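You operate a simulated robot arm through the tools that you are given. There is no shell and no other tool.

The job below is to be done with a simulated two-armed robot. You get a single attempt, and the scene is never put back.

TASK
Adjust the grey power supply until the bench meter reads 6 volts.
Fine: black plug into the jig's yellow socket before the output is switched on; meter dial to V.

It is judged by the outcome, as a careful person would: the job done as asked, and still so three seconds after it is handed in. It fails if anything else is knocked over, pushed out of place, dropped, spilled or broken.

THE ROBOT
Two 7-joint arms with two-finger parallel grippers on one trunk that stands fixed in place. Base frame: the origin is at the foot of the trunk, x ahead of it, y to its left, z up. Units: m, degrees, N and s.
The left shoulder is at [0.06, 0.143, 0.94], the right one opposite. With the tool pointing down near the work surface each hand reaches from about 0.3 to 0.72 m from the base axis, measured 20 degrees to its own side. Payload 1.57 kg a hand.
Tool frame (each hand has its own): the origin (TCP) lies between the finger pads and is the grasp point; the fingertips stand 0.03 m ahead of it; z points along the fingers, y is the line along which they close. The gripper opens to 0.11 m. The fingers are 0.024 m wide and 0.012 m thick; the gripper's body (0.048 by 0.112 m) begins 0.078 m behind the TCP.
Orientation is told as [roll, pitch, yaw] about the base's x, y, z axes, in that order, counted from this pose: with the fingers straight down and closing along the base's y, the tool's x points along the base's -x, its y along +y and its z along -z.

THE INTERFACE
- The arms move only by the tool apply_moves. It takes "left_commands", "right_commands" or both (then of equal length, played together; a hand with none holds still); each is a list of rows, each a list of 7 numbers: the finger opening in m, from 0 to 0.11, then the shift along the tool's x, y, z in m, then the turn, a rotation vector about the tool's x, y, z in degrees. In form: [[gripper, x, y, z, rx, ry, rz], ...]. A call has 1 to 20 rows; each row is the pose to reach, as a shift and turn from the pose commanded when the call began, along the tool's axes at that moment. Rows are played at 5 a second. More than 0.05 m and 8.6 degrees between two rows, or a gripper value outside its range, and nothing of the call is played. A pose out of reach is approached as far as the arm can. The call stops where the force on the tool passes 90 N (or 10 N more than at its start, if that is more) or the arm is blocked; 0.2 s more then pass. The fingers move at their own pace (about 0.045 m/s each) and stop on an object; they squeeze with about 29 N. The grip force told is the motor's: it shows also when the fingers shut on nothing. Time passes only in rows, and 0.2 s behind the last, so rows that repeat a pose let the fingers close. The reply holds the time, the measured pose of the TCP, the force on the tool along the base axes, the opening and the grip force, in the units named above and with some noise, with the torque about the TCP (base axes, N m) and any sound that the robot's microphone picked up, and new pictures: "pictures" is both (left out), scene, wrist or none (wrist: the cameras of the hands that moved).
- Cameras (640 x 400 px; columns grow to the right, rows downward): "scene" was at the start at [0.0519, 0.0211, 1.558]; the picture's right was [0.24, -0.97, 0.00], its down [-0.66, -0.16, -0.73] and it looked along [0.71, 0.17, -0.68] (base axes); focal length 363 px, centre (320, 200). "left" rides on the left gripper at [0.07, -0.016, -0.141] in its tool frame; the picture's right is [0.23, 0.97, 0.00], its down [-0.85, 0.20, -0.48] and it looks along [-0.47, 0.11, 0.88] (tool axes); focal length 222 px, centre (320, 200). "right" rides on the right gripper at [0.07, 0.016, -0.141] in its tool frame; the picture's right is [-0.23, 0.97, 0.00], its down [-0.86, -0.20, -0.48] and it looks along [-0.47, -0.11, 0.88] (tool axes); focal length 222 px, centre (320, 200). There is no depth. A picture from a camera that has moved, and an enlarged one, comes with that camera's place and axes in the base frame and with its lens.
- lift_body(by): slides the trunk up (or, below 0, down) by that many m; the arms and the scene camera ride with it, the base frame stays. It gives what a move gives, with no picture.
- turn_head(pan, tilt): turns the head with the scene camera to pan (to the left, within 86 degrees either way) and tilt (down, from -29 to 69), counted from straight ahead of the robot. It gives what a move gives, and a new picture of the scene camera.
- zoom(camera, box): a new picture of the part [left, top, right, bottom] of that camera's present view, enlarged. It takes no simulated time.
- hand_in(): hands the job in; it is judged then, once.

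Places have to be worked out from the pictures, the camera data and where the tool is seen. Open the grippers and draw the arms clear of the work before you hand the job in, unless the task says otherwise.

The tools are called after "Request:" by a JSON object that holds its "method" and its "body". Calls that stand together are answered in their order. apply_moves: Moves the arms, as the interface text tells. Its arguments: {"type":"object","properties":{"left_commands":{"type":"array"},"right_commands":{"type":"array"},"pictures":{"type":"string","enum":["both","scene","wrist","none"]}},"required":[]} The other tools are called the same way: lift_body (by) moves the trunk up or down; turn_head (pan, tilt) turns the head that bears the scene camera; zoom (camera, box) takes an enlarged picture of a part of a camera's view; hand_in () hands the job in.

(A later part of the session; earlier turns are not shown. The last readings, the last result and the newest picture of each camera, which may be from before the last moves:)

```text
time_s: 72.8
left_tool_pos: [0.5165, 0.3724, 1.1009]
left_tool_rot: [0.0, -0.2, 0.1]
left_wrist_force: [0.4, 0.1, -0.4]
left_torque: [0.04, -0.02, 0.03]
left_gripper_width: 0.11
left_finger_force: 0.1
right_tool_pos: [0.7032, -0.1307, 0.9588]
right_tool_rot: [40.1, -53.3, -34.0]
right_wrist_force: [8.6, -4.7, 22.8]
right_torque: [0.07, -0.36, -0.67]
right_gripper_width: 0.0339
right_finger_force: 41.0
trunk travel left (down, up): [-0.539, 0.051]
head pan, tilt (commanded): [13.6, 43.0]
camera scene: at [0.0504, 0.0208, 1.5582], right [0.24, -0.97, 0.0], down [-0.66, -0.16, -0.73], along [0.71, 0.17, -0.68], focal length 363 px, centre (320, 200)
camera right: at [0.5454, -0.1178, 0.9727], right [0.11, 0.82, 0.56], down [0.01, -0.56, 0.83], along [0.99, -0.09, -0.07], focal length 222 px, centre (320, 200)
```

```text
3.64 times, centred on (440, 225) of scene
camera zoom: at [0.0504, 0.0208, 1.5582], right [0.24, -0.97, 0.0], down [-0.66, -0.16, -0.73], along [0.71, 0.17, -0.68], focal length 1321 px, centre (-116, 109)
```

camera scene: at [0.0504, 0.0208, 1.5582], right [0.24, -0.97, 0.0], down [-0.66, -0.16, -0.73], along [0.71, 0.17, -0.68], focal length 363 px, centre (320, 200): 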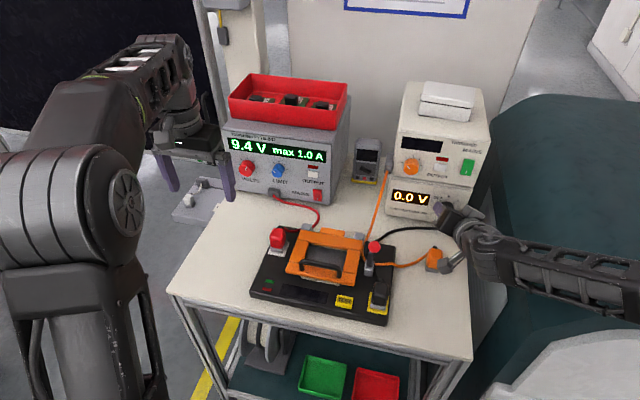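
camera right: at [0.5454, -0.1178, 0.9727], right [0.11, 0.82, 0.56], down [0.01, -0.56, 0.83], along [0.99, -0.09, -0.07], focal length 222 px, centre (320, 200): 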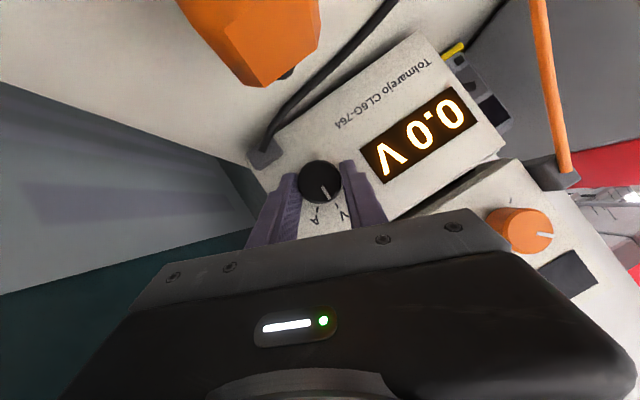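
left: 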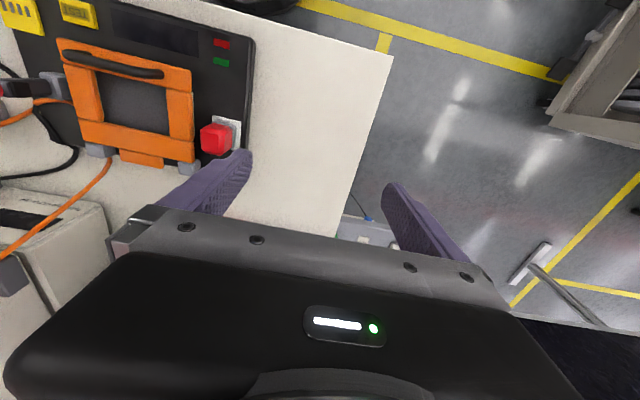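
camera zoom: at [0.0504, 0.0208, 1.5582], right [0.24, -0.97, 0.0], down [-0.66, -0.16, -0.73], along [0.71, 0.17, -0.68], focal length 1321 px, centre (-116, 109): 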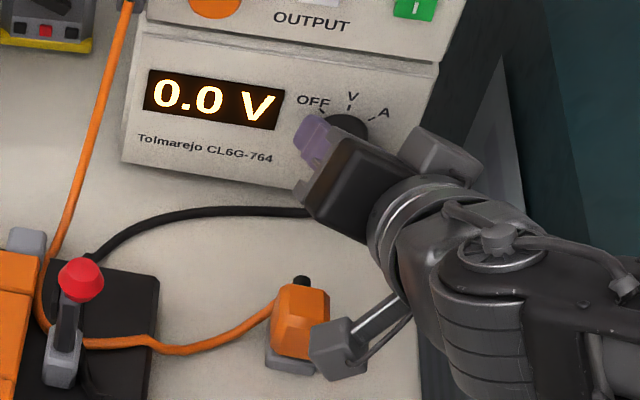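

The meter lights up with "0.0 V" and the pointer is on V. I open the fingers and back straight off along the tool axis.

Request:
{"method": "apply_moves", "body": {"right_commands": [[0.036, 0, 0, 0, 0, 0, 0], [0.045, 0, 0, 0, 0, 0, 0], [0.06, 0, 0, 0, 0, 0, 0], [0.06, 0, 0, -0.015, 0, 0, 0], [0.06, 0, 0, -0.035, 0, 0, 0], [0.06, 0, 0, -0.06, 0, 0, 0], [0.06, 0, 0, -0.09, 0, 0, 0], [0.06, 0, 0, -0.09, 0, 0, 0]], "pictures": "both"}}

Request:
{"method": "zoom", "body": {"camera": "scene", "box": [380, 170, 500, 280]}}

Request:
{"method": "zoom", "body": {"camera": "right", "box": [200, 50, 480, 225]}}

```text
time_s: 74.6
left_tool_pos: [0.5199, 0.373, 1.1]
left_tool_rot: [0.0, -0.1, -0.1]
left_wrist_force: [0.7, 0.1, -0.2]
left_torque: [0.01, 0.01, 0.0]
left_gripper_width: 0.1101
left_finger_force: 0.0
right_tool_pos: [0.6232, -0.1481, 0.9973]
right_tool_rot: [39.5, -53.1, -33.4]
right_wrist_force: [-0.4, -0.2, -0.7]
right_torque: [0.03, -0.01, 0.0]
right_gripper_width: 0.06
right_finger_force: 0.1
trunk travel left (down, up): [-0.539, 0.051]
head pan, tilt (commanded): [13.6, 43.0]
camera scene: at [0.0524, 0.0211, 1.5579], right [0.24, -0.97, 0.0], down [-0.66, -0.16, -0.73], along [0.71, 0.17, -0.68], focal length 363 px, centre (320, 200)
camera right: at [0.4668, -0.1366, 1.012], right [0.11, 0.82, 0.55], down [0.01, -0.56, 0.83], along [0.99, -0.09, -0.07], focal length 222 px, centre (320, 200)
```

scene: 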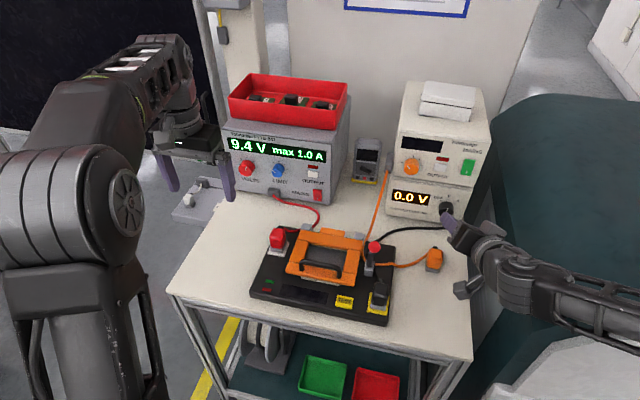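
right: 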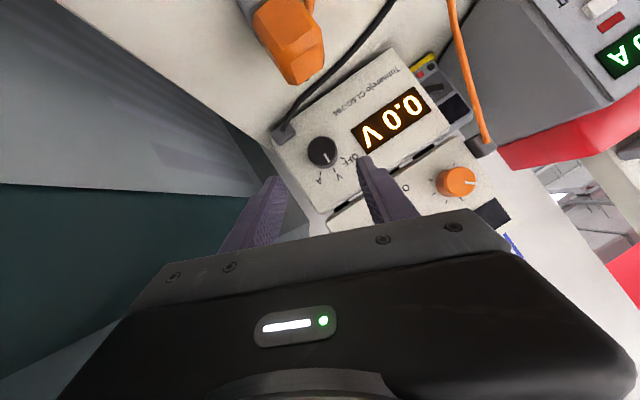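

```text
3.64 times, centred on (440, 225) of scene
camera zoom: at [0.0524, 0.0211, 1.5579], right [0.24, -0.97, 0.0], down [-0.66, -0.16, -0.73], along [0.71, 0.17, -0.68], focal length 1321 px, centre (-116, 109)
```

zoom: 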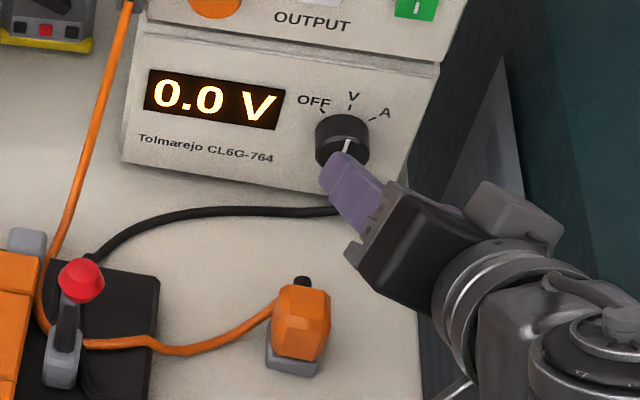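

```text
2.29 times, centred on (340, 138) of right
camera zoom: at [0.4668, -0.1366, 1.012], right [0.11, 0.82, 0.55], down [0.01, -0.56, 0.83], along [0.99, -0.09, -0.07], focal length 508 px, centre (274, 343)
```

zoom: 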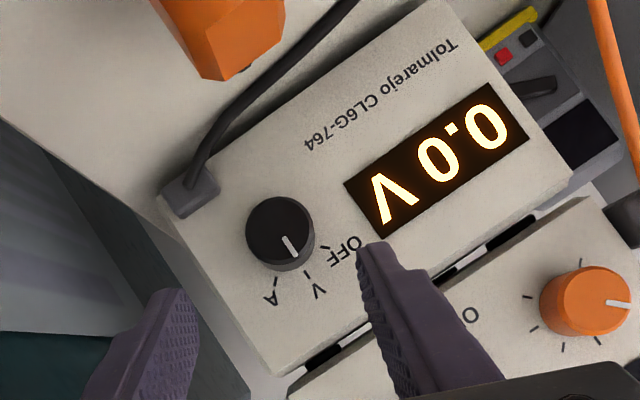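

The meter stays on V reading 0.0 V. Now the left hand: I pitch it the same way (forward, 30° down) and bring it in front of the grey supply for a close view of its panel.

Request:
{"method": "apply_moves", "body": {"left_commands": [[0.06, -0.005, -0.004, 0.0, 0, -7.5, 0], [0.06, -0.01, -0.008, 0.0, 0, -15, 0], [0.06, -0.015, -0.012, 0.0, 0, -22.5, 0], [0.06, -0.02, -0.016, 0.005, 0, -30, 0], [0.06, -0.03, -0.02, 0.01, 0, -37.5, 0], [0.06, -0.035, -0.024, 0.015, 0, -45, 0], [0.06, -0.04, -0.028, 0.02, 0, -52.5, 0], [0.06, -0.045, -0.03, 0.025, 0, -60, 0], [0.06, -0.045, -0.03, 0.025, 0, -60, 0], [0.06, -0.045, -0.03, 0.025, 0, -60, 0]], "pictures": "both"}}

Request:
{"method": "zoom", "body": {"camera": "left", "box": [160, 20, 480, 220]}}

```text
time_s: 76.8
left_tool_pos: [0.5648, 0.3412, 1.0765]
left_tool_rot: [0.3, -60.2, -0.1]
left_wrist_force: [0.0, 0.3, -1.2]
left_torque: [0.03, -0.03, 0.05]
left_gripper_width: 0.06
left_finger_force: 0.0
right_tool_pos: [0.6221, -0.148, 0.9958]
right_tool_rot: [39.5, -53.0, -33.7]
right_wrist_force: [0.1, -0.3, -0.2]
right_torque: [0.0, -0.02, 0.01]
right_gripper_width: 0.06
right_finger_force: 0.0
trunk travel left (down, up): [-0.539, 0.051]
head pan, tilt (commanded): [13.6, 43.0]
camera scene: at [0.0519, 0.0211, 1.558], right [0.24, -0.97, 0.0], down [-0.66, -0.16, -0.73], along [0.71, 0.17, -0.68], focal length 363 px, centre (320, 200)
camera left: at [0.4063, 0.3253, 1.087], right [-0.11, 0.97, -0.2], down [0.01, 0.2, 0.98], along [0.99, 0.11, -0.03], focal length 222 px, centre (320, 200)
```

scene: 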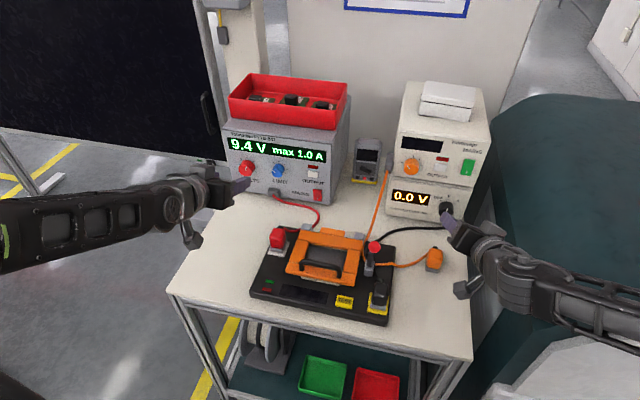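
left: 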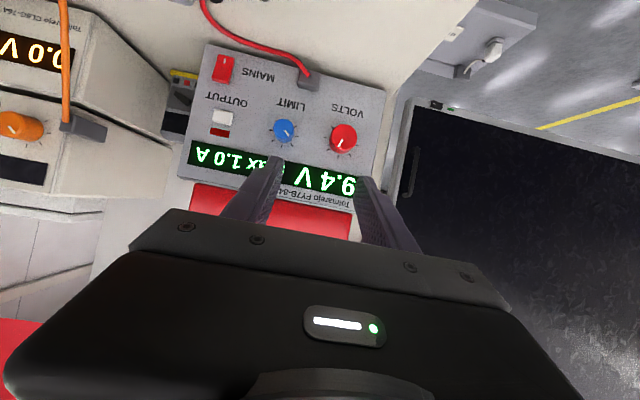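

```text
2.00 times, centred on (320, 120) of left
camera zoom: at [0.4063, 0.3253, 1.087], right [-0.11, 0.97, -0.2], down [0.01, 0.2, 0.98], along [0.99, 0.11, -0.03], focal length 444 px, centre (320, 360)
```

zoom: 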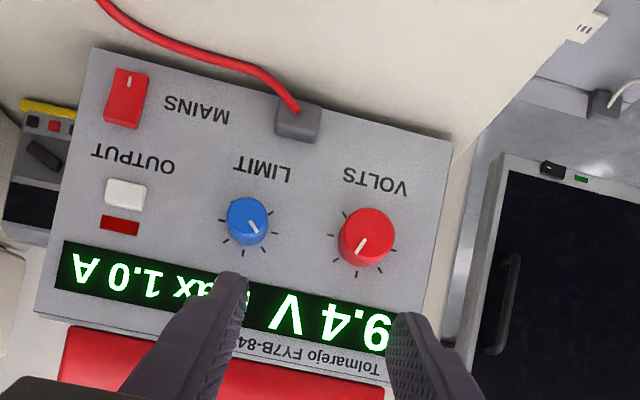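

The grey panel is at x≈0.735; the VOLTS knob's face centre is about (0.712, 0.373, 0.984), radius 0.02, OUTPUT button about (0.733, 0.202, 0.989). With output still off, I first turn VOLTS down near 6 V; I move to a standoff in front of the knob rolled +28° for a counter-clockwise turn.

Request:
{"method": "apply_moves", "body": {"left_commands": [[0.065, 0.002, 0.002, 0.018, -2.8, 0, 4.85], [0.065, 0.005, 0.0045, 0.036, -5.6, 0, 9.7], [0.065, 0.007, 0.007, 0.054, -8.4, 0, 14.55], [0.065, 0.0095, 0.009, 0.072, -11.2, 0, 19.4], [0.065, 0.012, 0.0115, 0.0894, -14, 0, 24.25], [0.065, 0.012, 0.0115, 0.0894, -14, 0, 24.25], [0.065, 0.012, 0.0115, 0.0894, -14, 0, 24.25]], "pictures": "both"}}

Request:
{"method": "zoom", "body": {"camera": "left", "box": [200, 80, 440, 230]}}

Request:
{"method": "zoom", "body": {"camera": "scene", "box": [190, 120, 350, 240]}}

```text
time_s: 78.4
left_tool_pos: [0.6361, 0.3525, 1.0205]
left_tool_rot: [47.0, -49.9, -39.3]
left_wrist_force: [0.2, -0.2, -0.1]
left_torque: [0.0, -0.01, -0.01]
left_gripper_width: 0.0653
left_finger_force: 0.0
right_tool_pos: [0.624, -0.1494, 0.9974]
right_tool_rot: [39.6, -53.0, -33.6]
right_wrist_force: [0.4, -0.4, -0.6]
right_torque: [0.01, -0.01, 0.01]
right_gripper_width: 0.0599
right_finger_force: 0.1
trunk travel left (down, up): [-0.539, 0.051]
head pan, tilt (commanded): [13.6, 43.0]
camera scene: at [0.0521, 0.0209, 1.558], right [0.24, -0.97, 0.0], down [-0.66, -0.16, -0.73], along [0.71, 0.17, -0.68], focal length 363 px, centre (320, 200)
camera left: at [0.4783, 0.3342, 1.0231], right [-0.11, 0.95, 0.29], down [0.01, -0.29, 0.96], along [0.99, 0.11, 0.02], focal length 222 px, centre (320, 200)
```

scene: 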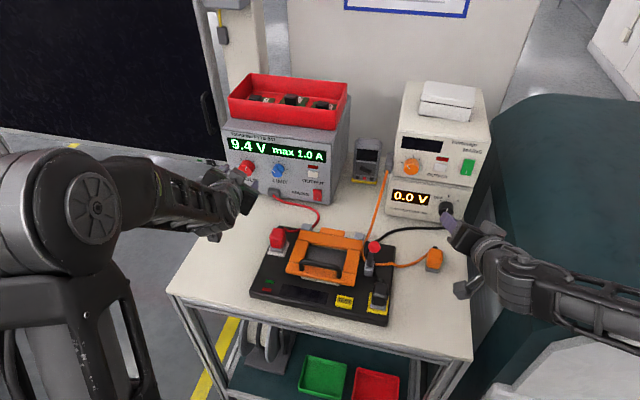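
left: 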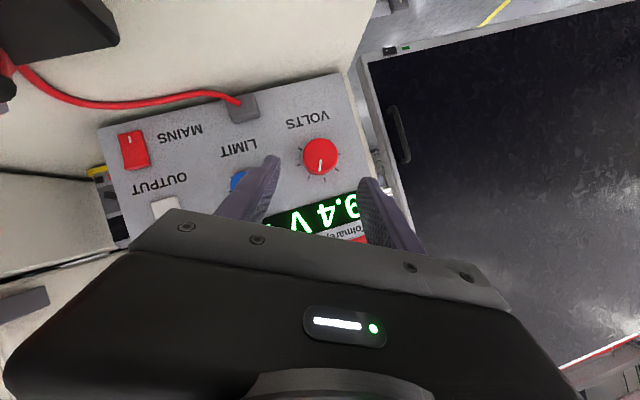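

```text
2.67 times, centred on (320, 155) of left
camera zoom: at [0.4783, 0.3342, 1.0231], right [-0.11, 0.95, 0.29], down [0.01, -0.29, 0.96], along [0.99, 0.11, 0.02], focal length 592 px, centre (320, 320)
```

zoom: 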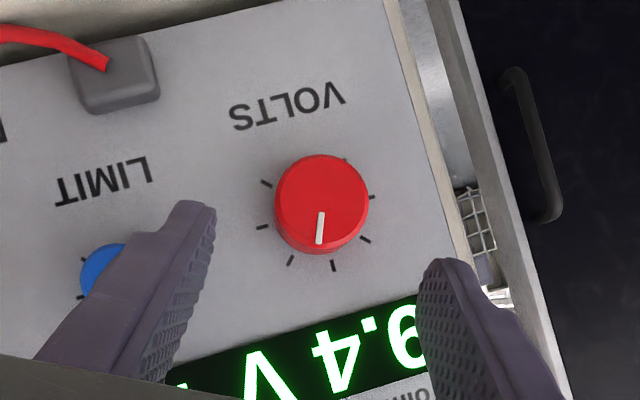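

```text
3.33 times, centred on (270, 180) of scene
camera zoom: at [0.0521, 0.0209, 1.558], right [0.24, -0.97, 0.0], down [-0.66, -0.16, -0.73], along [0.71, 0.17, -0.68], focal length 1211 px, centre (487, 267)
```

zoom: 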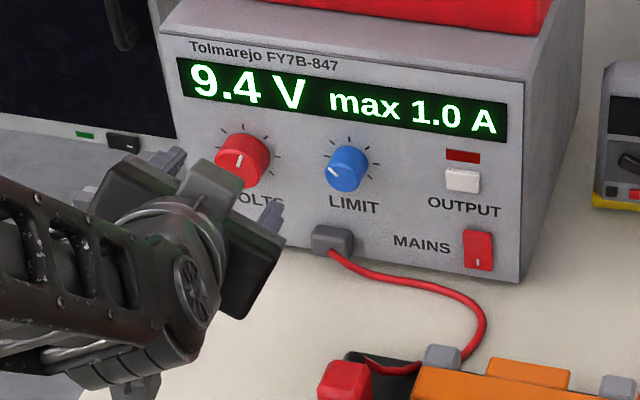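

Knob centre refined to about (y 0.374, z 0.983), nicely between the fingers. I advance along the tool axis to just short of the grasp depth.

Request:
{"method": "apply_moves", "body": {"left_commands": [[0.065, 0.0004, 0.0002, 0.016, 0, 0, 0], [0.065, 0.0009, 0.0004, 0.032, 0, 0, 0], [0.065, 0.0013, 0.0006, 0.048, 0, 0, 0], [0.065, 0.0018, 0.0008, 0.058, 0, 0, 0], [0.065, 0.0018, 0.0008, 0.063, 0, 0, 0], [0.065, 0.0018, 0.0008, 0.063, 0, 0, 0]], "pictures": "none"}}

Request:
{"method": "zoom", "body": {"camera": "left", "box": [200, 80, 440, 230]}}

Request:
{"method": "zoom", "body": {"camera": "scene", "box": [190, 120, 350, 240]}}

```text
time_s: 79.8
left_tool_pos: [0.6892, 0.371, 0.9921]
left_tool_rot: [47.0, -49.8, -39.3]
left_wrist_force: [-0.1, -0.2, -0.3]
left_torque: [0.03, -0.01, -0.01]
left_gripper_width: 0.0653
left_finger_force: 0.1
right_tool_pos: [0.6232, -0.1499, 0.9964]
right_tool_rot: [39.6, -53.1, -33.6]
right_wrist_force: [0.3, 0.0, 0.1]
right_torque: [0.0, 0.01, 0.0]
right_gripper_width: 0.0603
right_finger_force: 0.0
trunk travel left (down, up): [-0.539, 0.051]
head pan, tilt (commanded): [13.6, 43.0]
```

```text
2.67 times, centred on (320, 155) of left
camera zoom: at [0.5324, 0.3505, 0.9939], right [-0.11, 0.95, 0.28], down [0.01, -0.29, 0.96], along [0.99, 0.11, 0.02], focal length 592 px, centre (320, 320)
```

zoom: 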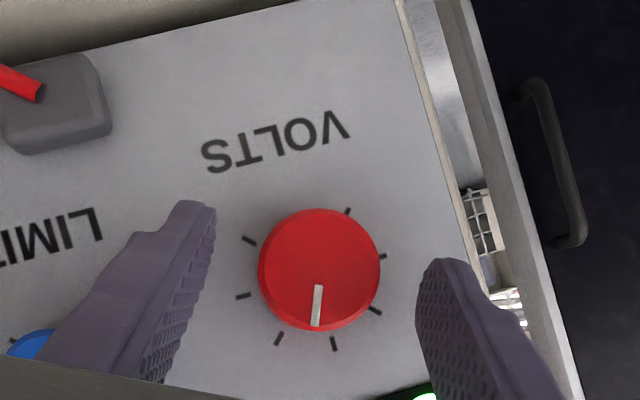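

```text
3.33 times, centred on (270, 180) of scene
camera zoom: at [0.0519, 0.021, 1.558], right [0.24, -0.97, 0.0], down [-0.66, -0.16, -0.73], along [0.71, 0.17, -0.68], focal length 1211 px, centre (487, 267)
```

zoom: 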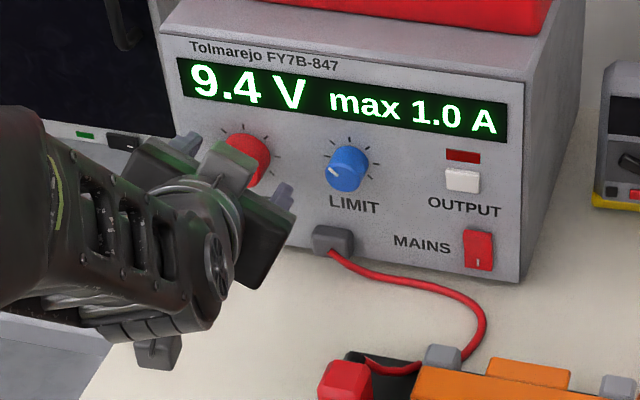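

The knob is centred at (0.375, 0.982). I advance 5 mm more, then close on it.

Request:
{"method": "apply_moves", "body": {"left_commands": [[0.065, 0.0, -0.0008, 0.003, 0, 0, 0], [0.065, 0.0, -0.0008, 0.005, 0, 0, 0], [0.05, 0.0, -0.0008, 0.005, 0, 0, 0], [0.035, 0.0, -0.0008, 0.005, 0, 0, 0], [0.015, 0.0, -0.0008, 0.005, 0, 0, 0], [0.0, 0.0, -0.0008, 0.005, 0, 0, 0], [0.0, 0.0, -0.0008, 0.005, 0, 0, 0]], "pictures": "none"}}

Request:
{"method": "zoom", "body": {"camera": "left", "box": [200, 80, 440, 230]}}

Request:
{"method": "zoom", "body": {"camera": "scene", "box": [190, 120, 350, 240]}}

```text
time_s: 81.4
left_tool_pos: [0.694, 0.3712, 0.9898]
left_tool_rot: [47.1, -50.0, -39.3]
left_wrist_force: [1.3, 4.0, 3.7]
left_torque: [0.05, 0.13, -0.03]
left_gripper_width: 0.0375
left_finger_force: 40.7
right_tool_pos: [0.6231, -0.1483, 0.9985]
right_tool_rot: [39.7, -53.1, -33.5]
right_wrist_force: [0.1, -1.4, 0.8]
right_torque: [-0.03, 0.01, 0.03]
right_gripper_width: 0.06
right_finger_force: 0.2
trunk travel left (down, up): [-0.539, 0.051]
head pan, tilt (commanded): [13.6, 43.0]
```

```text
2.67 times, centred on (320, 155) of left
camera zoom: at [0.5359, 0.3519, 0.9918], right [-0.12, 0.95, 0.28], down [0.01, -0.29, 0.96], along [0.99, 0.11, 0.02], focal length 592 px, centre (320, 320)
```

zoom: 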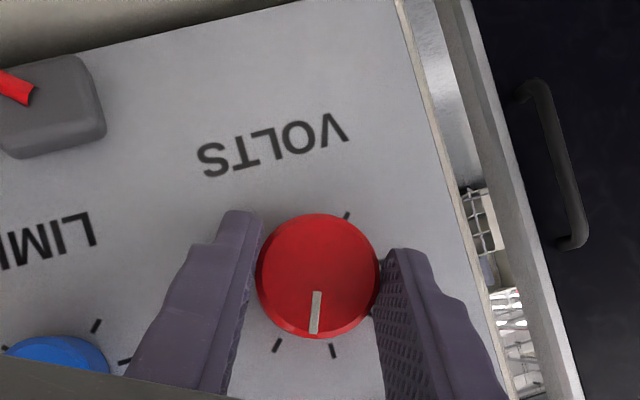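

```text
3.33 times, centred on (270, 180) of scene
camera zoom: at [0.0519, 0.0215, 1.558], right [0.24, -0.97, 0.0], down [-0.66, -0.16, -0.73], along [0.71, 0.17, -0.68], focal length 1211 px, centre (487, 267)
```

zoom: 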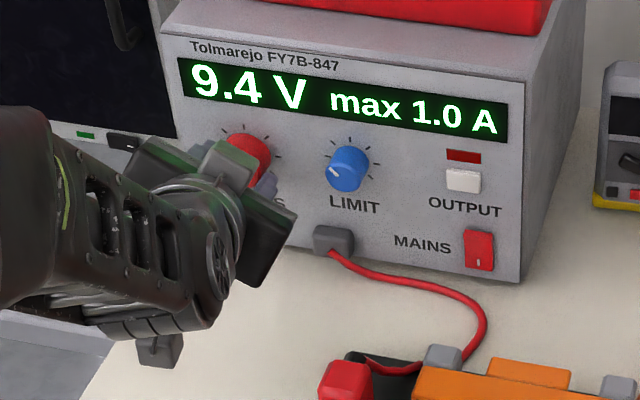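

Firm grip on the VOLTS knob (37.5 mm). I turn it 15° counter-clockwise and watch the supply's own display (output still off).

Request:
{"method": "apply_moves", "body": {"left_commands": [[0.0, 0.0001, 0.00113, 6e-05, 3.75, 0, -6.5], [0.0, 0.00033, 0.00223, 0.00019, 7.5, 0, -12.99], [0.0, 0.00033, 0.00223, 0.00019, 7.5, 0, -12.99]], "pictures": "none"}}

Request:
{"method": "zoom", "body": {"camera": "scene", "box": [190, 120, 350, 240]}}

```text
time_s: 82.2
left_tool_pos: [0.6933, 0.3748, 0.9899]
left_tool_rot: [25.1, -57.9, -21.4]
left_wrist_force: [0.7, 7.8, 4.8]
left_torque: [0.08, -0.54, -0.16]
left_gripper_width: 0.0377
left_finger_force: 43.9
right_tool_pos: [0.6234, -0.1474, 0.997]
right_tool_rot: [39.6, -53.2, -33.5]
right_wrist_force: [0.3, 0.4, -0.2]
right_torque: [0.0, -0.01, -0.02]
right_gripper_width: 0.06
right_finger_force: 0.0
trunk travel left (down, up): [-0.539, 0.051]
head pan, tilt (commanded): [13.6, 43.0]
```

```text
3.33 times, centred on (270, 180) of scene
camera zoom: at [0.0514, 0.022, 1.558], right [0.24, -0.97, 0.0], down [-0.66, -0.16, -0.73], along [0.71, 0.17, -0.68], focal length 1211 px, centre (487, 267)
```

zoom: 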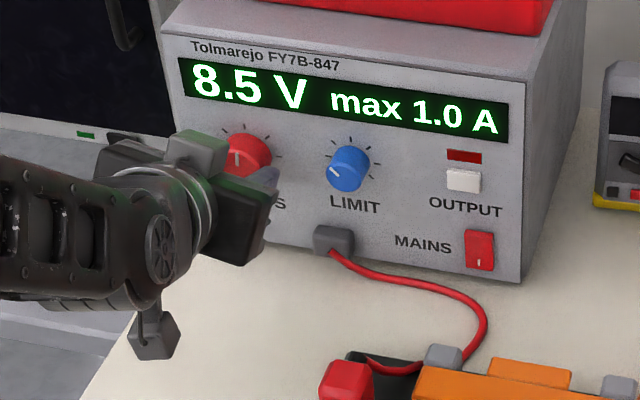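

15° lowered it from 9.4 to 8.5 V (0.06 V/deg). I turn a further 30° counter-clockwise.

Request:
{"method": "apply_moves", "body": {"left_commands": [[0.0, 9e-05, 0.00112, 5e-05, 3.75, 0, -6.5], [0.0, 0.00032, 0.00223, 0.00018, 7.5, 0, -12.99], [0.0, 0.00068, 0.0033, 0.00039, 11.25, 0, -19.49], [0.0, 0.00113, 0.0043, 0.00065, 15, 0, -25.98], [0.0, 0.00113, 0.0043, 0.00065, 15, 0, -25.98]], "pictures": "none"}}

Request:
{"method": "zoom", "body": {"camera": "scene", "box": [190, 120, 350, 240]}}

Request:
{"method": "zoom", "body": {"camera": "left", "box": [200, 80, 440, 230]}}

```text
time_s: 83.4
left_tool_pos: [0.6932, 0.3789, 0.9897]
left_tool_rot: [-31.6, -56.0, 27.2]
left_wrist_force: [0.5, 9.0, 9.2]
left_torque: [0.06, -0.79, 0.42]
left_gripper_width: 0.0373
left_finger_force: 43.3
right_tool_pos: [0.623, -0.1493, 0.9977]
right_tool_rot: [39.7, -53.3, -33.5]
right_wrist_force: [-0.2, -0.7, -0.4]
right_torque: [0.01, -0.01, -0.01]
right_gripper_width: 0.0602
right_finger_force: 0.1
trunk travel left (down, up): [-0.539, 0.051]
head pan, tilt (commanded): [13.6, 43.0]
```

```text
3.33 times, centred on (270, 180) of scene
camera zoom: at [0.0508, 0.0218, 1.558], right [0.24, -0.97, 0.0], down [-0.66, -0.16, -0.73], along [0.71, 0.17, -0.68], focal length 1211 px, centre (487, 267)
```

zoom: 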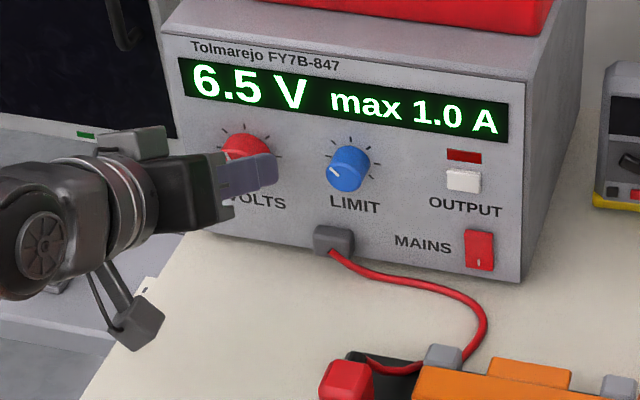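

```text
2.67 times, centred on (320, 155) of left
camera zoom: at [0.5356, 0.3651, 1.0056], right [-0.11, 0.87, -0.47], down [0.01, 0.48, 0.88], along [0.99, 0.09, -0.06], focal length 592 px, centre (320, 320)
```

zoom: 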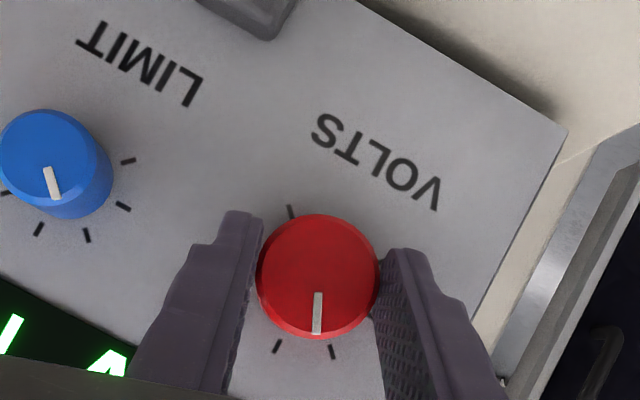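

Now 6.5 V (0.067 V/deg). I turn 7.5° more toward 6.0 V.

Request:
{"method": "apply_moves", "body": {"left_commands": [[0.0, 5e-05, 0.00056, 3e-05, 1.87, 0, -3.25], [0.0, 0.0001, 0.00113, 6e-05, 3.75, 0, -6.5], [0.0, 0.0001, 0.00113, 6e-05, 3.75, 0, -6.5]], "pictures": "none"}}

Request:
{"method": "zoom", "body": {"camera": "scene", "box": [190, 120, 350, 240]}}

```text
time_s: 84.2
left_tool_pos: [0.6927, 0.3792, 0.9896]
left_tool_rot: [-42.6, -52.2, 36.0]
left_wrist_force: [1.2, 12.4, 9.7]
left_torque: [0.05, -0.99, 0.37]
left_gripper_width: 0.0372
left_finger_force: 43.3
right_tool_pos: [0.6222, -0.1499, 0.9982]
right_tool_rot: [39.7, -53.2, -33.5]
right_wrist_force: [0.2, -0.3, 0.5]
right_torque: [-0.03, -0.01, 0.01]
right_gripper_width: 0.0601
right_finger_force: 0.1
trunk travel left (down, up): [-0.539, 0.051]
head pan, tilt (commanded): [13.6, 43.0]
```

```text
3.33 times, centred on (270, 180) of scene
camera zoom: at [0.0508, 0.0223, 1.558], right [0.24, -0.97, 0.0], down [-0.66, -0.16, -0.73], along [0.71, 0.17, -0.68], focal length 1211 px, centre (487, 267)
```

zoom: 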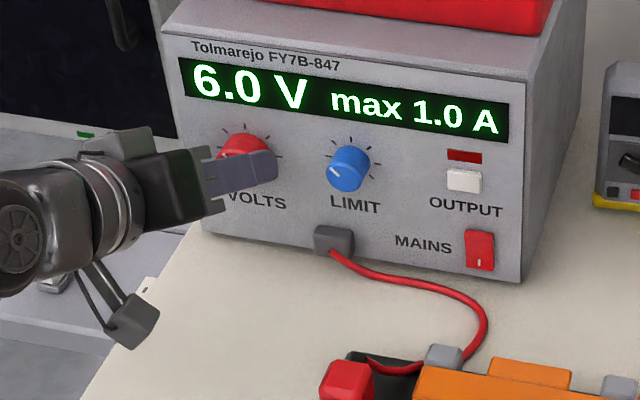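

The supply is set to 6.0 V. I release the knob, back off along the tool axis, and check that the setting holds.

Request:
{"method": "apply_moves", "body": {"left_commands": [[0.04, 0, 0, 0, 0, 0, 0], [0.055, 0, 0, 0, 0, 0, 0], [0.065, 0, 0, 0, 0, 0, 0], [0.065, 0, 0, -0.015, 0, 0, 0], [0.065, 0, 0, -0.04, 0, 0, 0], [0.065, 0, 0, -0.07, 0, 0, 0], [0.065, 0, 0, -0.09, 0, 0, 0], [0.065, 0, 0, -0.09, 0, 0, 0]], "pictures": "both"}}

Request:
{"method": "zoom", "body": {"camera": "scene", "box": [190, 120, 350, 240]}}

Request:
{"method": "zoom", "body": {"camera": "left", "box": [80, 40, 400, 240]}}

```text
time_s: 86.0
left_tool_pos: [0.6164, 0.3966, 1.0297]
left_tool_rot: [-42.4, -52.2, 35.7]
left_wrist_force: [-0.7, 0.0, -0.4]
left_torque: [0.03, 0.0, -0.02]
left_gripper_width: 0.0652
left_finger_force: 0.0
right_tool_pos: [0.6232, -0.1495, 0.9963]
right_tool_rot: [39.7, -53.1, -33.5]
right_wrist_force: [0.6, 0.4, 0.1]
right_torque: [-0.01, 0.05, -0.03]
right_gripper_width: 0.0599
right_finger_force: 0.0
trunk travel left (down, up): [-0.539, 0.051]
head pan, tilt (commanded): [13.6, 43.0]
camera scene: at [0.0521, 0.021, 1.558], right [0.24, -0.97, 0.0], down [-0.66, -0.16, -0.73], along [0.71, 0.17, -0.68], focal length 363 px, centre (320, 200)
camera left: at [0.4584, 0.3855, 1.0461], right [-0.11, 0.81, -0.58], down [0.01, 0.59, 0.81], along [0.99, 0.08, -0.07], focal length 222 px, centre (320, 200)
```

scene: 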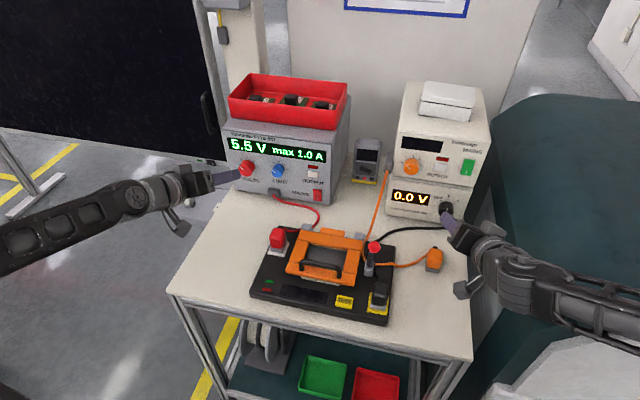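
left: 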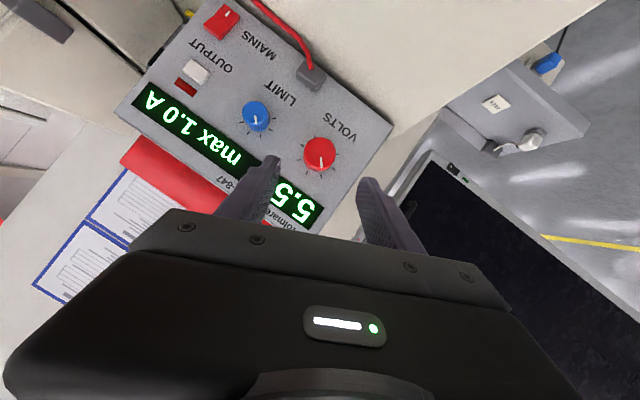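

```text
3.33 times, centred on (270, 180) of scene
camera zoom: at [0.0521, 0.021, 1.558], right [0.24, -0.97, 0.0], down [-0.66, -0.16, -0.73], along [0.71, 0.17, -0.68], focal length 1211 px, centre (487, 267)
```

zoom: 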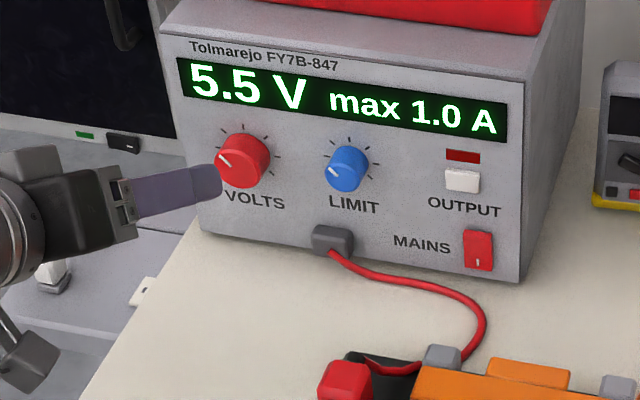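

```text
2.00 times, centred on (240, 140) of left
camera zoom: at [0.4584, 0.3855, 1.0461], right [-0.11, 0.81, -0.58], down [0.01, 0.59, 0.81], along [0.99, 0.08, -0.07], focal length 444 px, centre (480, 320)
```

zoom: 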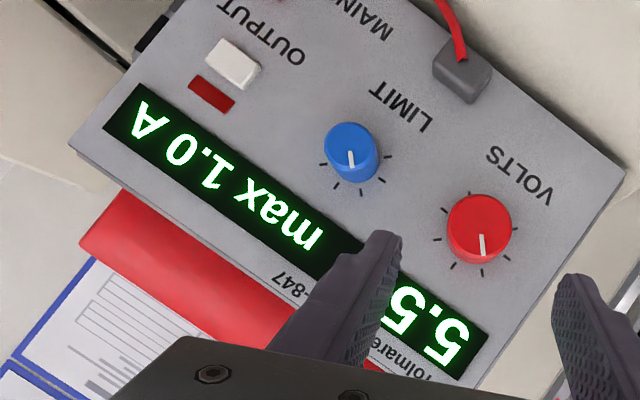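

Releasing dragged the knob on to 5.5 V — I'll correct that against the bench meter later. Now I bring the left hand, closed, in front of the OUTPUT button (≈(0.731, 0.200, 0.989)).

Request:
{"method": "apply_moves", "body": {"left_commands": [[0.04, 0.0127, -0.0291, 0.008, -2.04, 0, 3.53], [0.0, 0.0254, -0.0582, 0.0161, -4.08, 0, 7.07], [0.0, 0.0381, -0.0873, 0.0241, -6.13, 0, 10.6], [0.0, 0.0508, -0.1163, 0.0321, -8.17, 0, 14.13], [0.0, 0.0635, -0.1454, 0.0402, -10.21, 0, 17.67], [0.0, 0.0762, -0.1745, 0.0482, -12.25, 0, 21.2], [0.0, 0.0762, -0.1745, 0.0482, -12.25, 0, 21.2], [0.0, 0.0762, -0.1745, 0.0482, -12.25, 0, 21.2]], "pictures": "both"}}

Request:
{"method": "zoom", "body": {"camera": "left", "box": [200, 60, 440, 210]}}

Request:
{"method": "zoom", "body": {"camera": "scene", "box": [220, 120, 380, 260]}}

```text
time_s: 87.8
left_tool_pos: [0.6189, 0.2012, 1.0186]
left_tool_rot: [0.2, -60.1, -0.2]
left_wrist_force: [-0.2, 0.4, -0.6]
left_torque: [-0.01, 0.01, 0.02]
left_gripper_width: 0.0
left_finger_force: 21.1
right_tool_pos: [0.6238, -0.1497, 0.9959]
right_tool_rot: [39.6, -53.0, -33.7]
right_wrist_force: [0.7, -0.4, 0.4]
right_torque: [0.01, 0.02, -0.03]
right_gripper_width: 0.0601
right_finger_force: 0.1
trunk travel left (down, up): [-0.539, 0.051]
head pan, tilt (commanded): [13.6, 43.0]
camera scene: at [0.052, 0.0208, 1.558], right [0.24, -0.97, 0.0], down [-0.66, -0.16, -0.73], along [0.71, 0.17, -0.68], focal length 363 px, centre (320, 200)
camera left: at [0.4606, 0.1842, 1.0301], right [-0.11, 0.97, -0.2], down [0.01, 0.2, 0.98], along [0.99, 0.11, -0.03], focal length 222 px, centre (320, 200)
```

scene: 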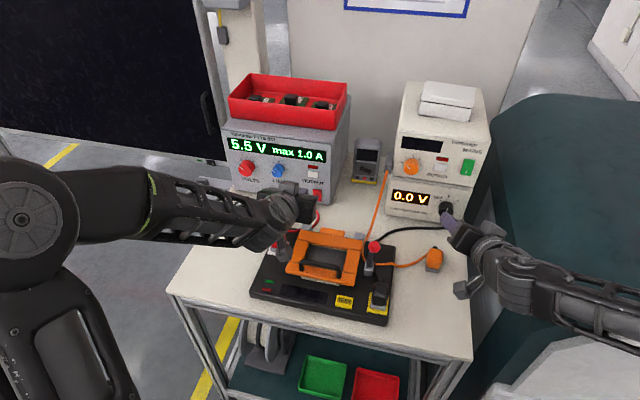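
left: 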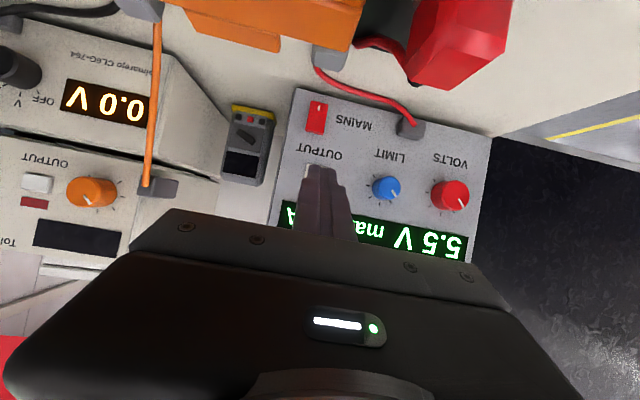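

```text
2.67 times, centred on (320, 135) of left
camera zoom: at [0.4606, 0.1842, 1.0301], right [-0.11, 0.97, -0.2], down [0.01, 0.2, 0.98], along [0.99, 0.11, -0.03], focal length 592 px, centre (320, 373)
```

zoom: 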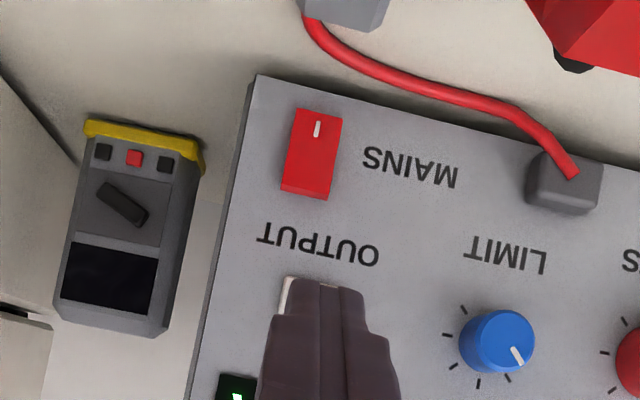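

```text
2.86 times, centred on (300, 190) of scene
camera zoom: at [0.052, 0.0208, 1.558], right [0.24, -0.97, 0.0], down [-0.66, -0.16, -0.73], along [0.71, 0.17, -0.68], focal length 1038 px, centre (377, 229)
```

zoom: 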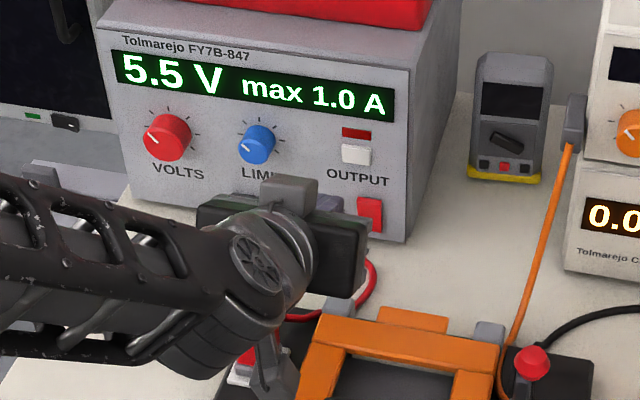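

The closed fingertips line up with the OUTPUT button (expected contact at TCP x≈0.695). I lower to the button's height and advance to just short of contact.

Request:
{"method": "apply_moves", "body": {"left_commands": [[0.0, 0.0051, 0.0, 0.018, 0, 0, 0], [0.0, 0.0021, 0.0, 0.034, 0, 0, 0], [0.0, -0.002, 0.0, 0.05, 0, 0, 0], [0.0, -0.0075, 0.0, 0.062, 0, 0, 0], [0.0, -0.0117, 0.0, 0.0695, 0, 0, 0], [0.0, -0.0117, 0.0, 0.0695, 0, 0, 0]], "pictures": "none"}}

Request:
{"method": "zoom", "body": {"camera": "left", "box": [200, 60, 440, 210]}}

Request:
{"method": "zoom", "body": {"camera": "scene", "box": [220, 120, 380, 260]}}

```text
time_s: 89.2
left_tool_pos: [0.6869, 0.2, 0.9949]
left_tool_rot: [0.1, -60.1, -0.2]
left_wrist_force: [-0.5, 0.2, 1.3]
left_torque: [-0.01, 0.01, 0.0]
left_gripper_width: 0.0
left_finger_force: 21.7
right_tool_pos: [0.6234, -0.1499, 0.9974]
right_tool_rot: [39.5, -53.2, -33.6]
right_wrist_force: [-0.2, -0.1, 0.4]
right_torque: [0.01, -0.01, -0.02]
right_gripper_width: 0.0599
right_finger_force: 0.1
trunk travel left (down, up): [-0.539, 0.051]
head pan, tilt (commanded): [13.6, 43.0]
```

```text
2.67 times, centred on (320, 135) of left
camera zoom: at [0.5281, 0.1836, 1.0059], right [-0.11, 0.97, -0.2], down [0.01, 0.2, 0.98], along [0.99, 0.11, -0.03], focal length 592 px, centre (320, 373)
```

zoom: 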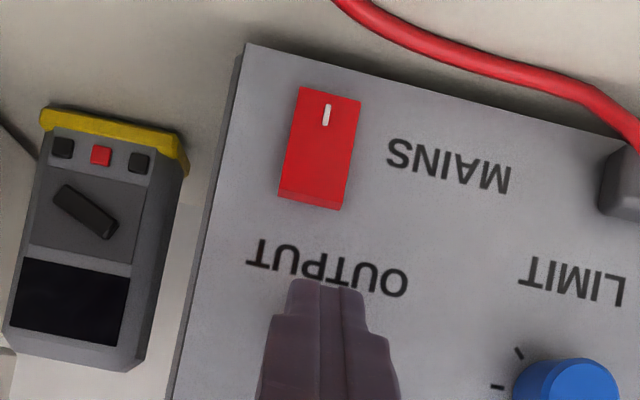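

```text
2.86 times, centred on (300, 190) of scene
camera zoom: at [0.0519, 0.021, 1.558], right [0.24, -0.97, 0.0], down [-0.66, -0.16, -0.73], along [0.71, 0.17, -0.68], focal length 1038 px, centre (377, 229)
```

zoom: 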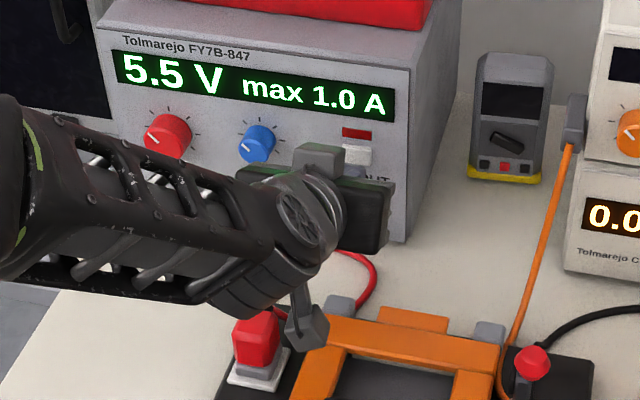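

Just short of contact at the right height. I push along +x in small steps until the button clicks.

Request:
{"method": "apply_moves", "body": {"left_commands": [[0.0, -0.0015, 0.0, 0.0026, 0, 0, 0], [0.0, -0.003, 0.0, 0.0052, 0, 0, 0], [0.0, -0.004, 0.0, 0.0069, 0, 0, 0], [0.0, -0.005, 0.0, 0.0087, 0, 0, 0], [0.0, -0.005, 0.0, 0.0087, 0, 0, 0]], "pictures": "none"}}

Request:
{"method": "zoom", "body": {"camera": "scene", "box": [220, 120, 460, 260]}}

```text
time_s: 90.4
left_tool_pos: [0.6959, 0.2004, 0.9952]
left_tool_rot: [0.1, -60.1, -0.2]
left_wrist_force: [0.4, -0.2, -0.4]
left_torque: [-0.01, -0.02, 0.04]
left_gripper_width: 0.0
left_finger_force: 21.4
right_tool_pos: [0.623, -0.1498, 0.998]
right_tool_rot: [39.7, -53.1, -33.5]
right_wrist_force: [-0.5, -0.9, 0.1]
right_torque: [-0.01, 0.0, 0.0]
right_gripper_width: 0.06
right_finger_force: 0.1
trunk travel left (down, up): [-0.539, 0.051]
head pan, tilt (commanded): [13.6, 43.0]
```

```text
2.67 times, centred on (340, 190) of scene
camera zoom: at [0.052, 0.021, 1.558], right [0.24, -0.97, 0.0], down [-0.66, -0.16, -0.73], along [0.71, 0.17, -0.68], focal length 969 px, centre (267, 227)
```

zoom: 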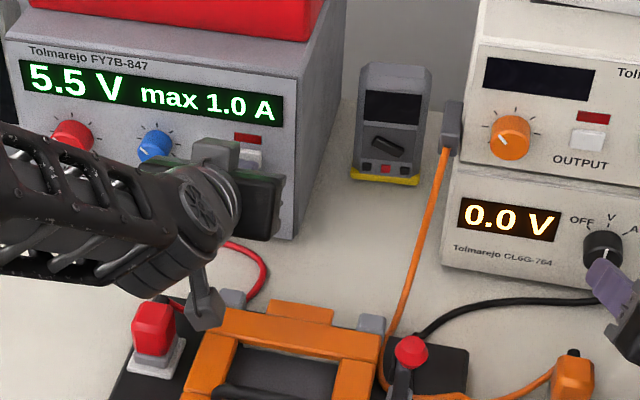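

No contact yet. I keep pushing forward in 1.5–2 mm steps.

Request:
{"method": "apply_moves", "body": {"left_commands": [[0.0, -0.00075, 0.0, 0.0013, 0, 0, 0], [0.0, -0.0015, 0.0, 0.0026, 0, 0, 0], [0.0, -0.00225, 0.0, 0.0039, 0, 0, 0], [0.0, -0.003, 0.0, 0.0052, 0, 0, 0], [0.0, -0.003, 0.0, 0.0052, 0, 0, 0]], "pictures": "none"}}

Request:
{"method": "zoom", "body": {"camera": "scene", "box": [220, 120, 460, 260]}}

```text
time_s: 91.6
left_tool_pos: [0.701, 0.2002, 0.9954]
left_tool_rot: [0.1, -60.1, -0.1]
left_wrist_force: [-3.3, 0.5, -1.6]
left_torque: [0.01, 0.09, 0.02]
left_gripper_width: 0.0
left_finger_force: 21.5
right_tool_pos: [0.6243, -0.1494, 0.9983]
right_tool_rot: [39.6, -53.1, -33.6]
right_wrist_force: [-0.8, -1.0, 0.8]
right_torque: [0.0, -0.01, 0.0]
right_gripper_width: 0.0599
right_finger_force: 0.1
trunk travel left (down, up): [-0.539, 0.051]
head pan, tilt (commanded): [13.6, 43.0]
heard: click
```

```text
2.67 times, centred on (340, 190) of scene
camera zoom: at [0.0517, 0.021, 1.558], right [0.24, -0.97, 0.0], down [-0.66, -0.16, -0.73], along [0.71, 0.17, -0.68], focal length 969 px, centre (267, 227)
```

zoom: 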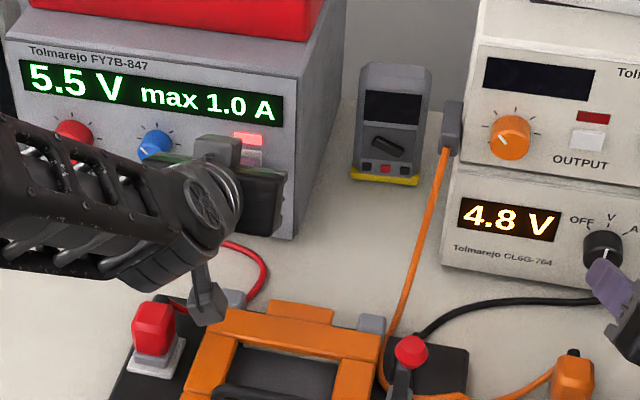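

Click: the OUTPUT lamp is lit and the bench meter reads 4.8 V (supply 5.5 V). I withdraw straight back from the button.

Request:
{"method": "apply_moves", "body": {"left_commands": [[0.0, 0.005, 0.0, -0.0087, 0, 0, 0], [0.0, 0.0125, 0.0, -0.0217, 0, 0, 0], [0.0, 0.0225, 0.0, -0.039, 0, 0, 0], [0.0, 0.0325, 0.0, -0.0563, 0, 0, 0], [0.0, 0.0325, 0.0, -0.0563, 0, 0, 0]], "pictures": "both"}}

Request:
{"method": "zoom", "body": {"camera": "scene", "box": [220, 120, 460, 260]}}

```text
time_s: 92.8
left_tool_pos: [0.6382, 0.2011, 0.9946]
left_tool_rot: [0.1, -60.1, -0.1]
left_wrist_force: [0.7, 0.0, 0.2]
left_torque: [0.03, 0.0, -0.02]
left_gripper_width: 0.0
left_finger_force: 21.6
right_tool_pos: [0.6235, -0.1483, 0.9967]
right_tool_rot: [39.6, -53.1, -33.7]
right_wrist_force: [-0.2, 0.3, -0.1]
right_torque: [-0.03, 0.01, -0.02]
right_gripper_width: 0.0603
right_finger_force: 0.1
trunk travel left (down, up): [-0.539, 0.051]
head pan, tilt (commanded): [13.6, 43.0]
camera scene: at [0.0522, 0.021, 1.558], right [0.24, -0.97, 0.0], down [-0.66, -0.16, -0.73], along [0.71, 0.17, -0.68], focal length 363 px, centre (320, 200)
camera left: at [0.48, 0.1841, 1.0061], right [-0.11, 0.97, -0.2], down [0.01, 0.2, 0.98], along [0.99, 0.11, -0.03], focal length 222 px, centre (320, 200)
```

scene: 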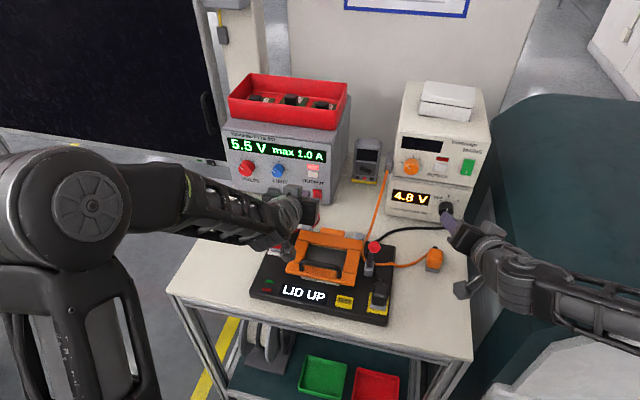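
left: 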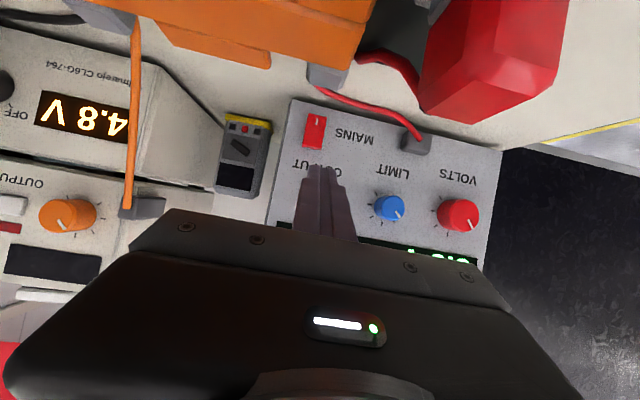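

```text
2.67 times, centred on (340, 190) of scene
camera zoom: at [0.0522, 0.021, 1.558], right [0.24, -0.97, 0.0], down [-0.66, -0.16, -0.73], along [0.71, 0.17, -0.68], focal length 969 px, centre (267, 227)
```

zoom: 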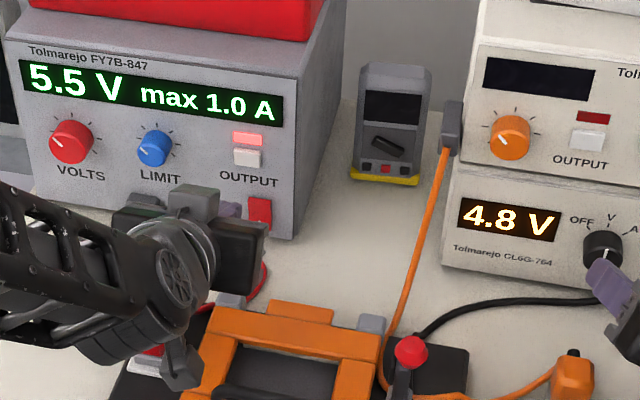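

The output is on and the meter reads 4.8 V; the jig display says "LID UP", which isn't part of this job. I go back to the VOLTS knob with the left hand (roll −12°) to turn it clockwise about 20°.

Request:
{"method": "apply_moves", "body": {"left_commands": [[0.0, -0.0204, 0.01, -0.008, 0.5, 0, -0.9], [0.03, -0.0204, 0.045, -0.008, 1.5, 0, -2.6], [0.065, -0.0204, 0.085, -0.008, 3, 0, -5.2], [0.065, -0.0204, 0.125, -0.008, 4.5, 0, -7.8], [0.065, -0.0204, 0.16, -0.008, 6, 0, -10.4], [0.065, -0.0204, 0.183, -0.008, 6, 0, -10.4], [0.065, -0.0204, 0.183, -0.008, 6, 0, -10.4]], "pictures": "both"}}

Request:
{"method": "zoom", "body": {"camera": "left", "box": [200, 80, 440, 230]}}

Request:
{"method": "zoom", "body": {"camera": "scene", "box": [210, 220, 400, 330]}}

```text
time_s: 94.4
left_tool_pos: [0.6402, 0.3832, 1.0176]
left_tool_rot: [-23.1, -58.1, 19.9]
left_wrist_force: [0.9, -0.2, -0.8]
left_torque: [0.0, 0.0, -0.01]
left_gripper_width: 0.0649
left_finger_force: 0.0
right_tool_pos: [0.6236, -0.1494, 0.9983]
right_tool_rot: [39.7, -53.1, -33.6]
right_wrist_force: [0.4, -0.1, 0.5]
right_torque: [0.02, 0.02, -0.01]
right_gripper_width: 0.0601
right_finger_force: 0.1
trunk travel left (down, up): [-0.539, 0.051]
head pan, tilt (commanded): [13.6, 43.0]
camera scene: at [0.0519, 0.0209, 1.558], right [0.24, -0.97, 0.0], down [-0.66, -0.16, -0.73], along [0.71, 0.17, -0.68], focal length 363 px, centre (320, 200)
camera left: at [0.4821, 0.3696, 1.0314], right [-0.11, 0.91, -0.39], down [0.01, 0.4, 0.92], along [0.99, 0.1, -0.05], focal length 222 px, centre (320, 200)
```

scene: 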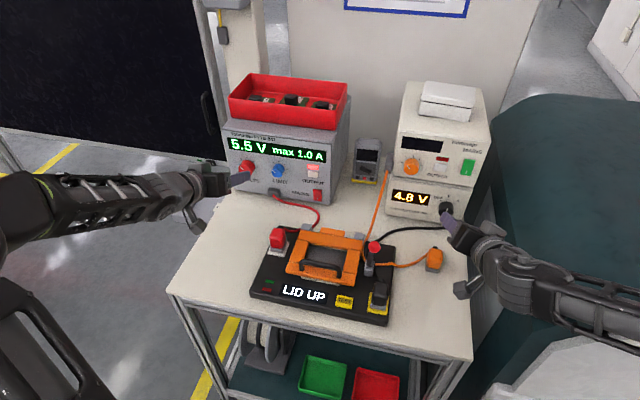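
left: 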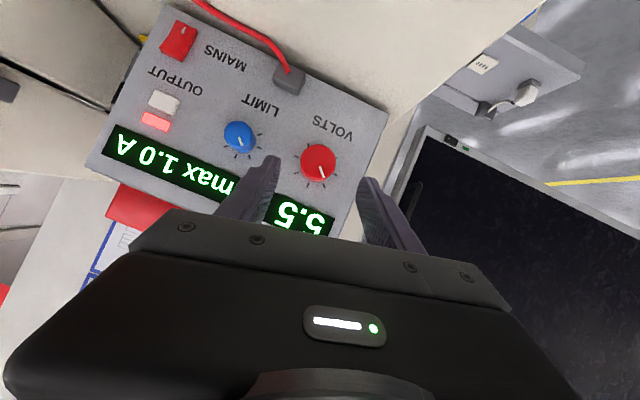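

```text
2.67 times, centred on (320, 155) of left
camera zoom: at [0.4821, 0.3696, 1.0314], right [-0.11, 0.91, -0.39], down [0.01, 0.4, 0.92], along [0.99, 0.1, -0.05], focal length 592 px, centre (320, 320)
```

zoom: 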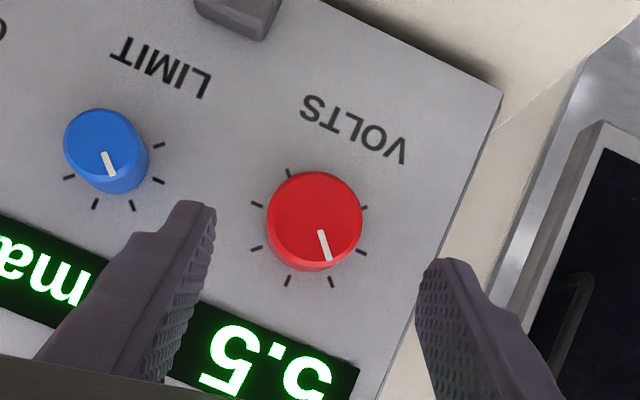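

```text
3.37 times, centred on (305, 275) of scene
camera zoom: at [0.0519, 0.0209, 1.558], right [0.24, -0.97, 0.0], down [-0.66, -0.16, -0.73], along [0.71, 0.17, -0.68], focal length 1224 px, centre (370, -53)
```

zoom: 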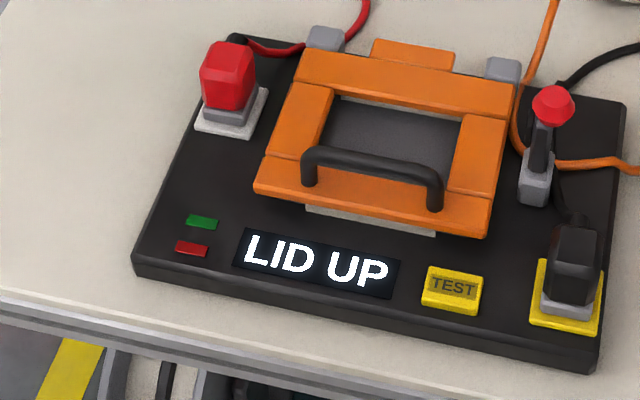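

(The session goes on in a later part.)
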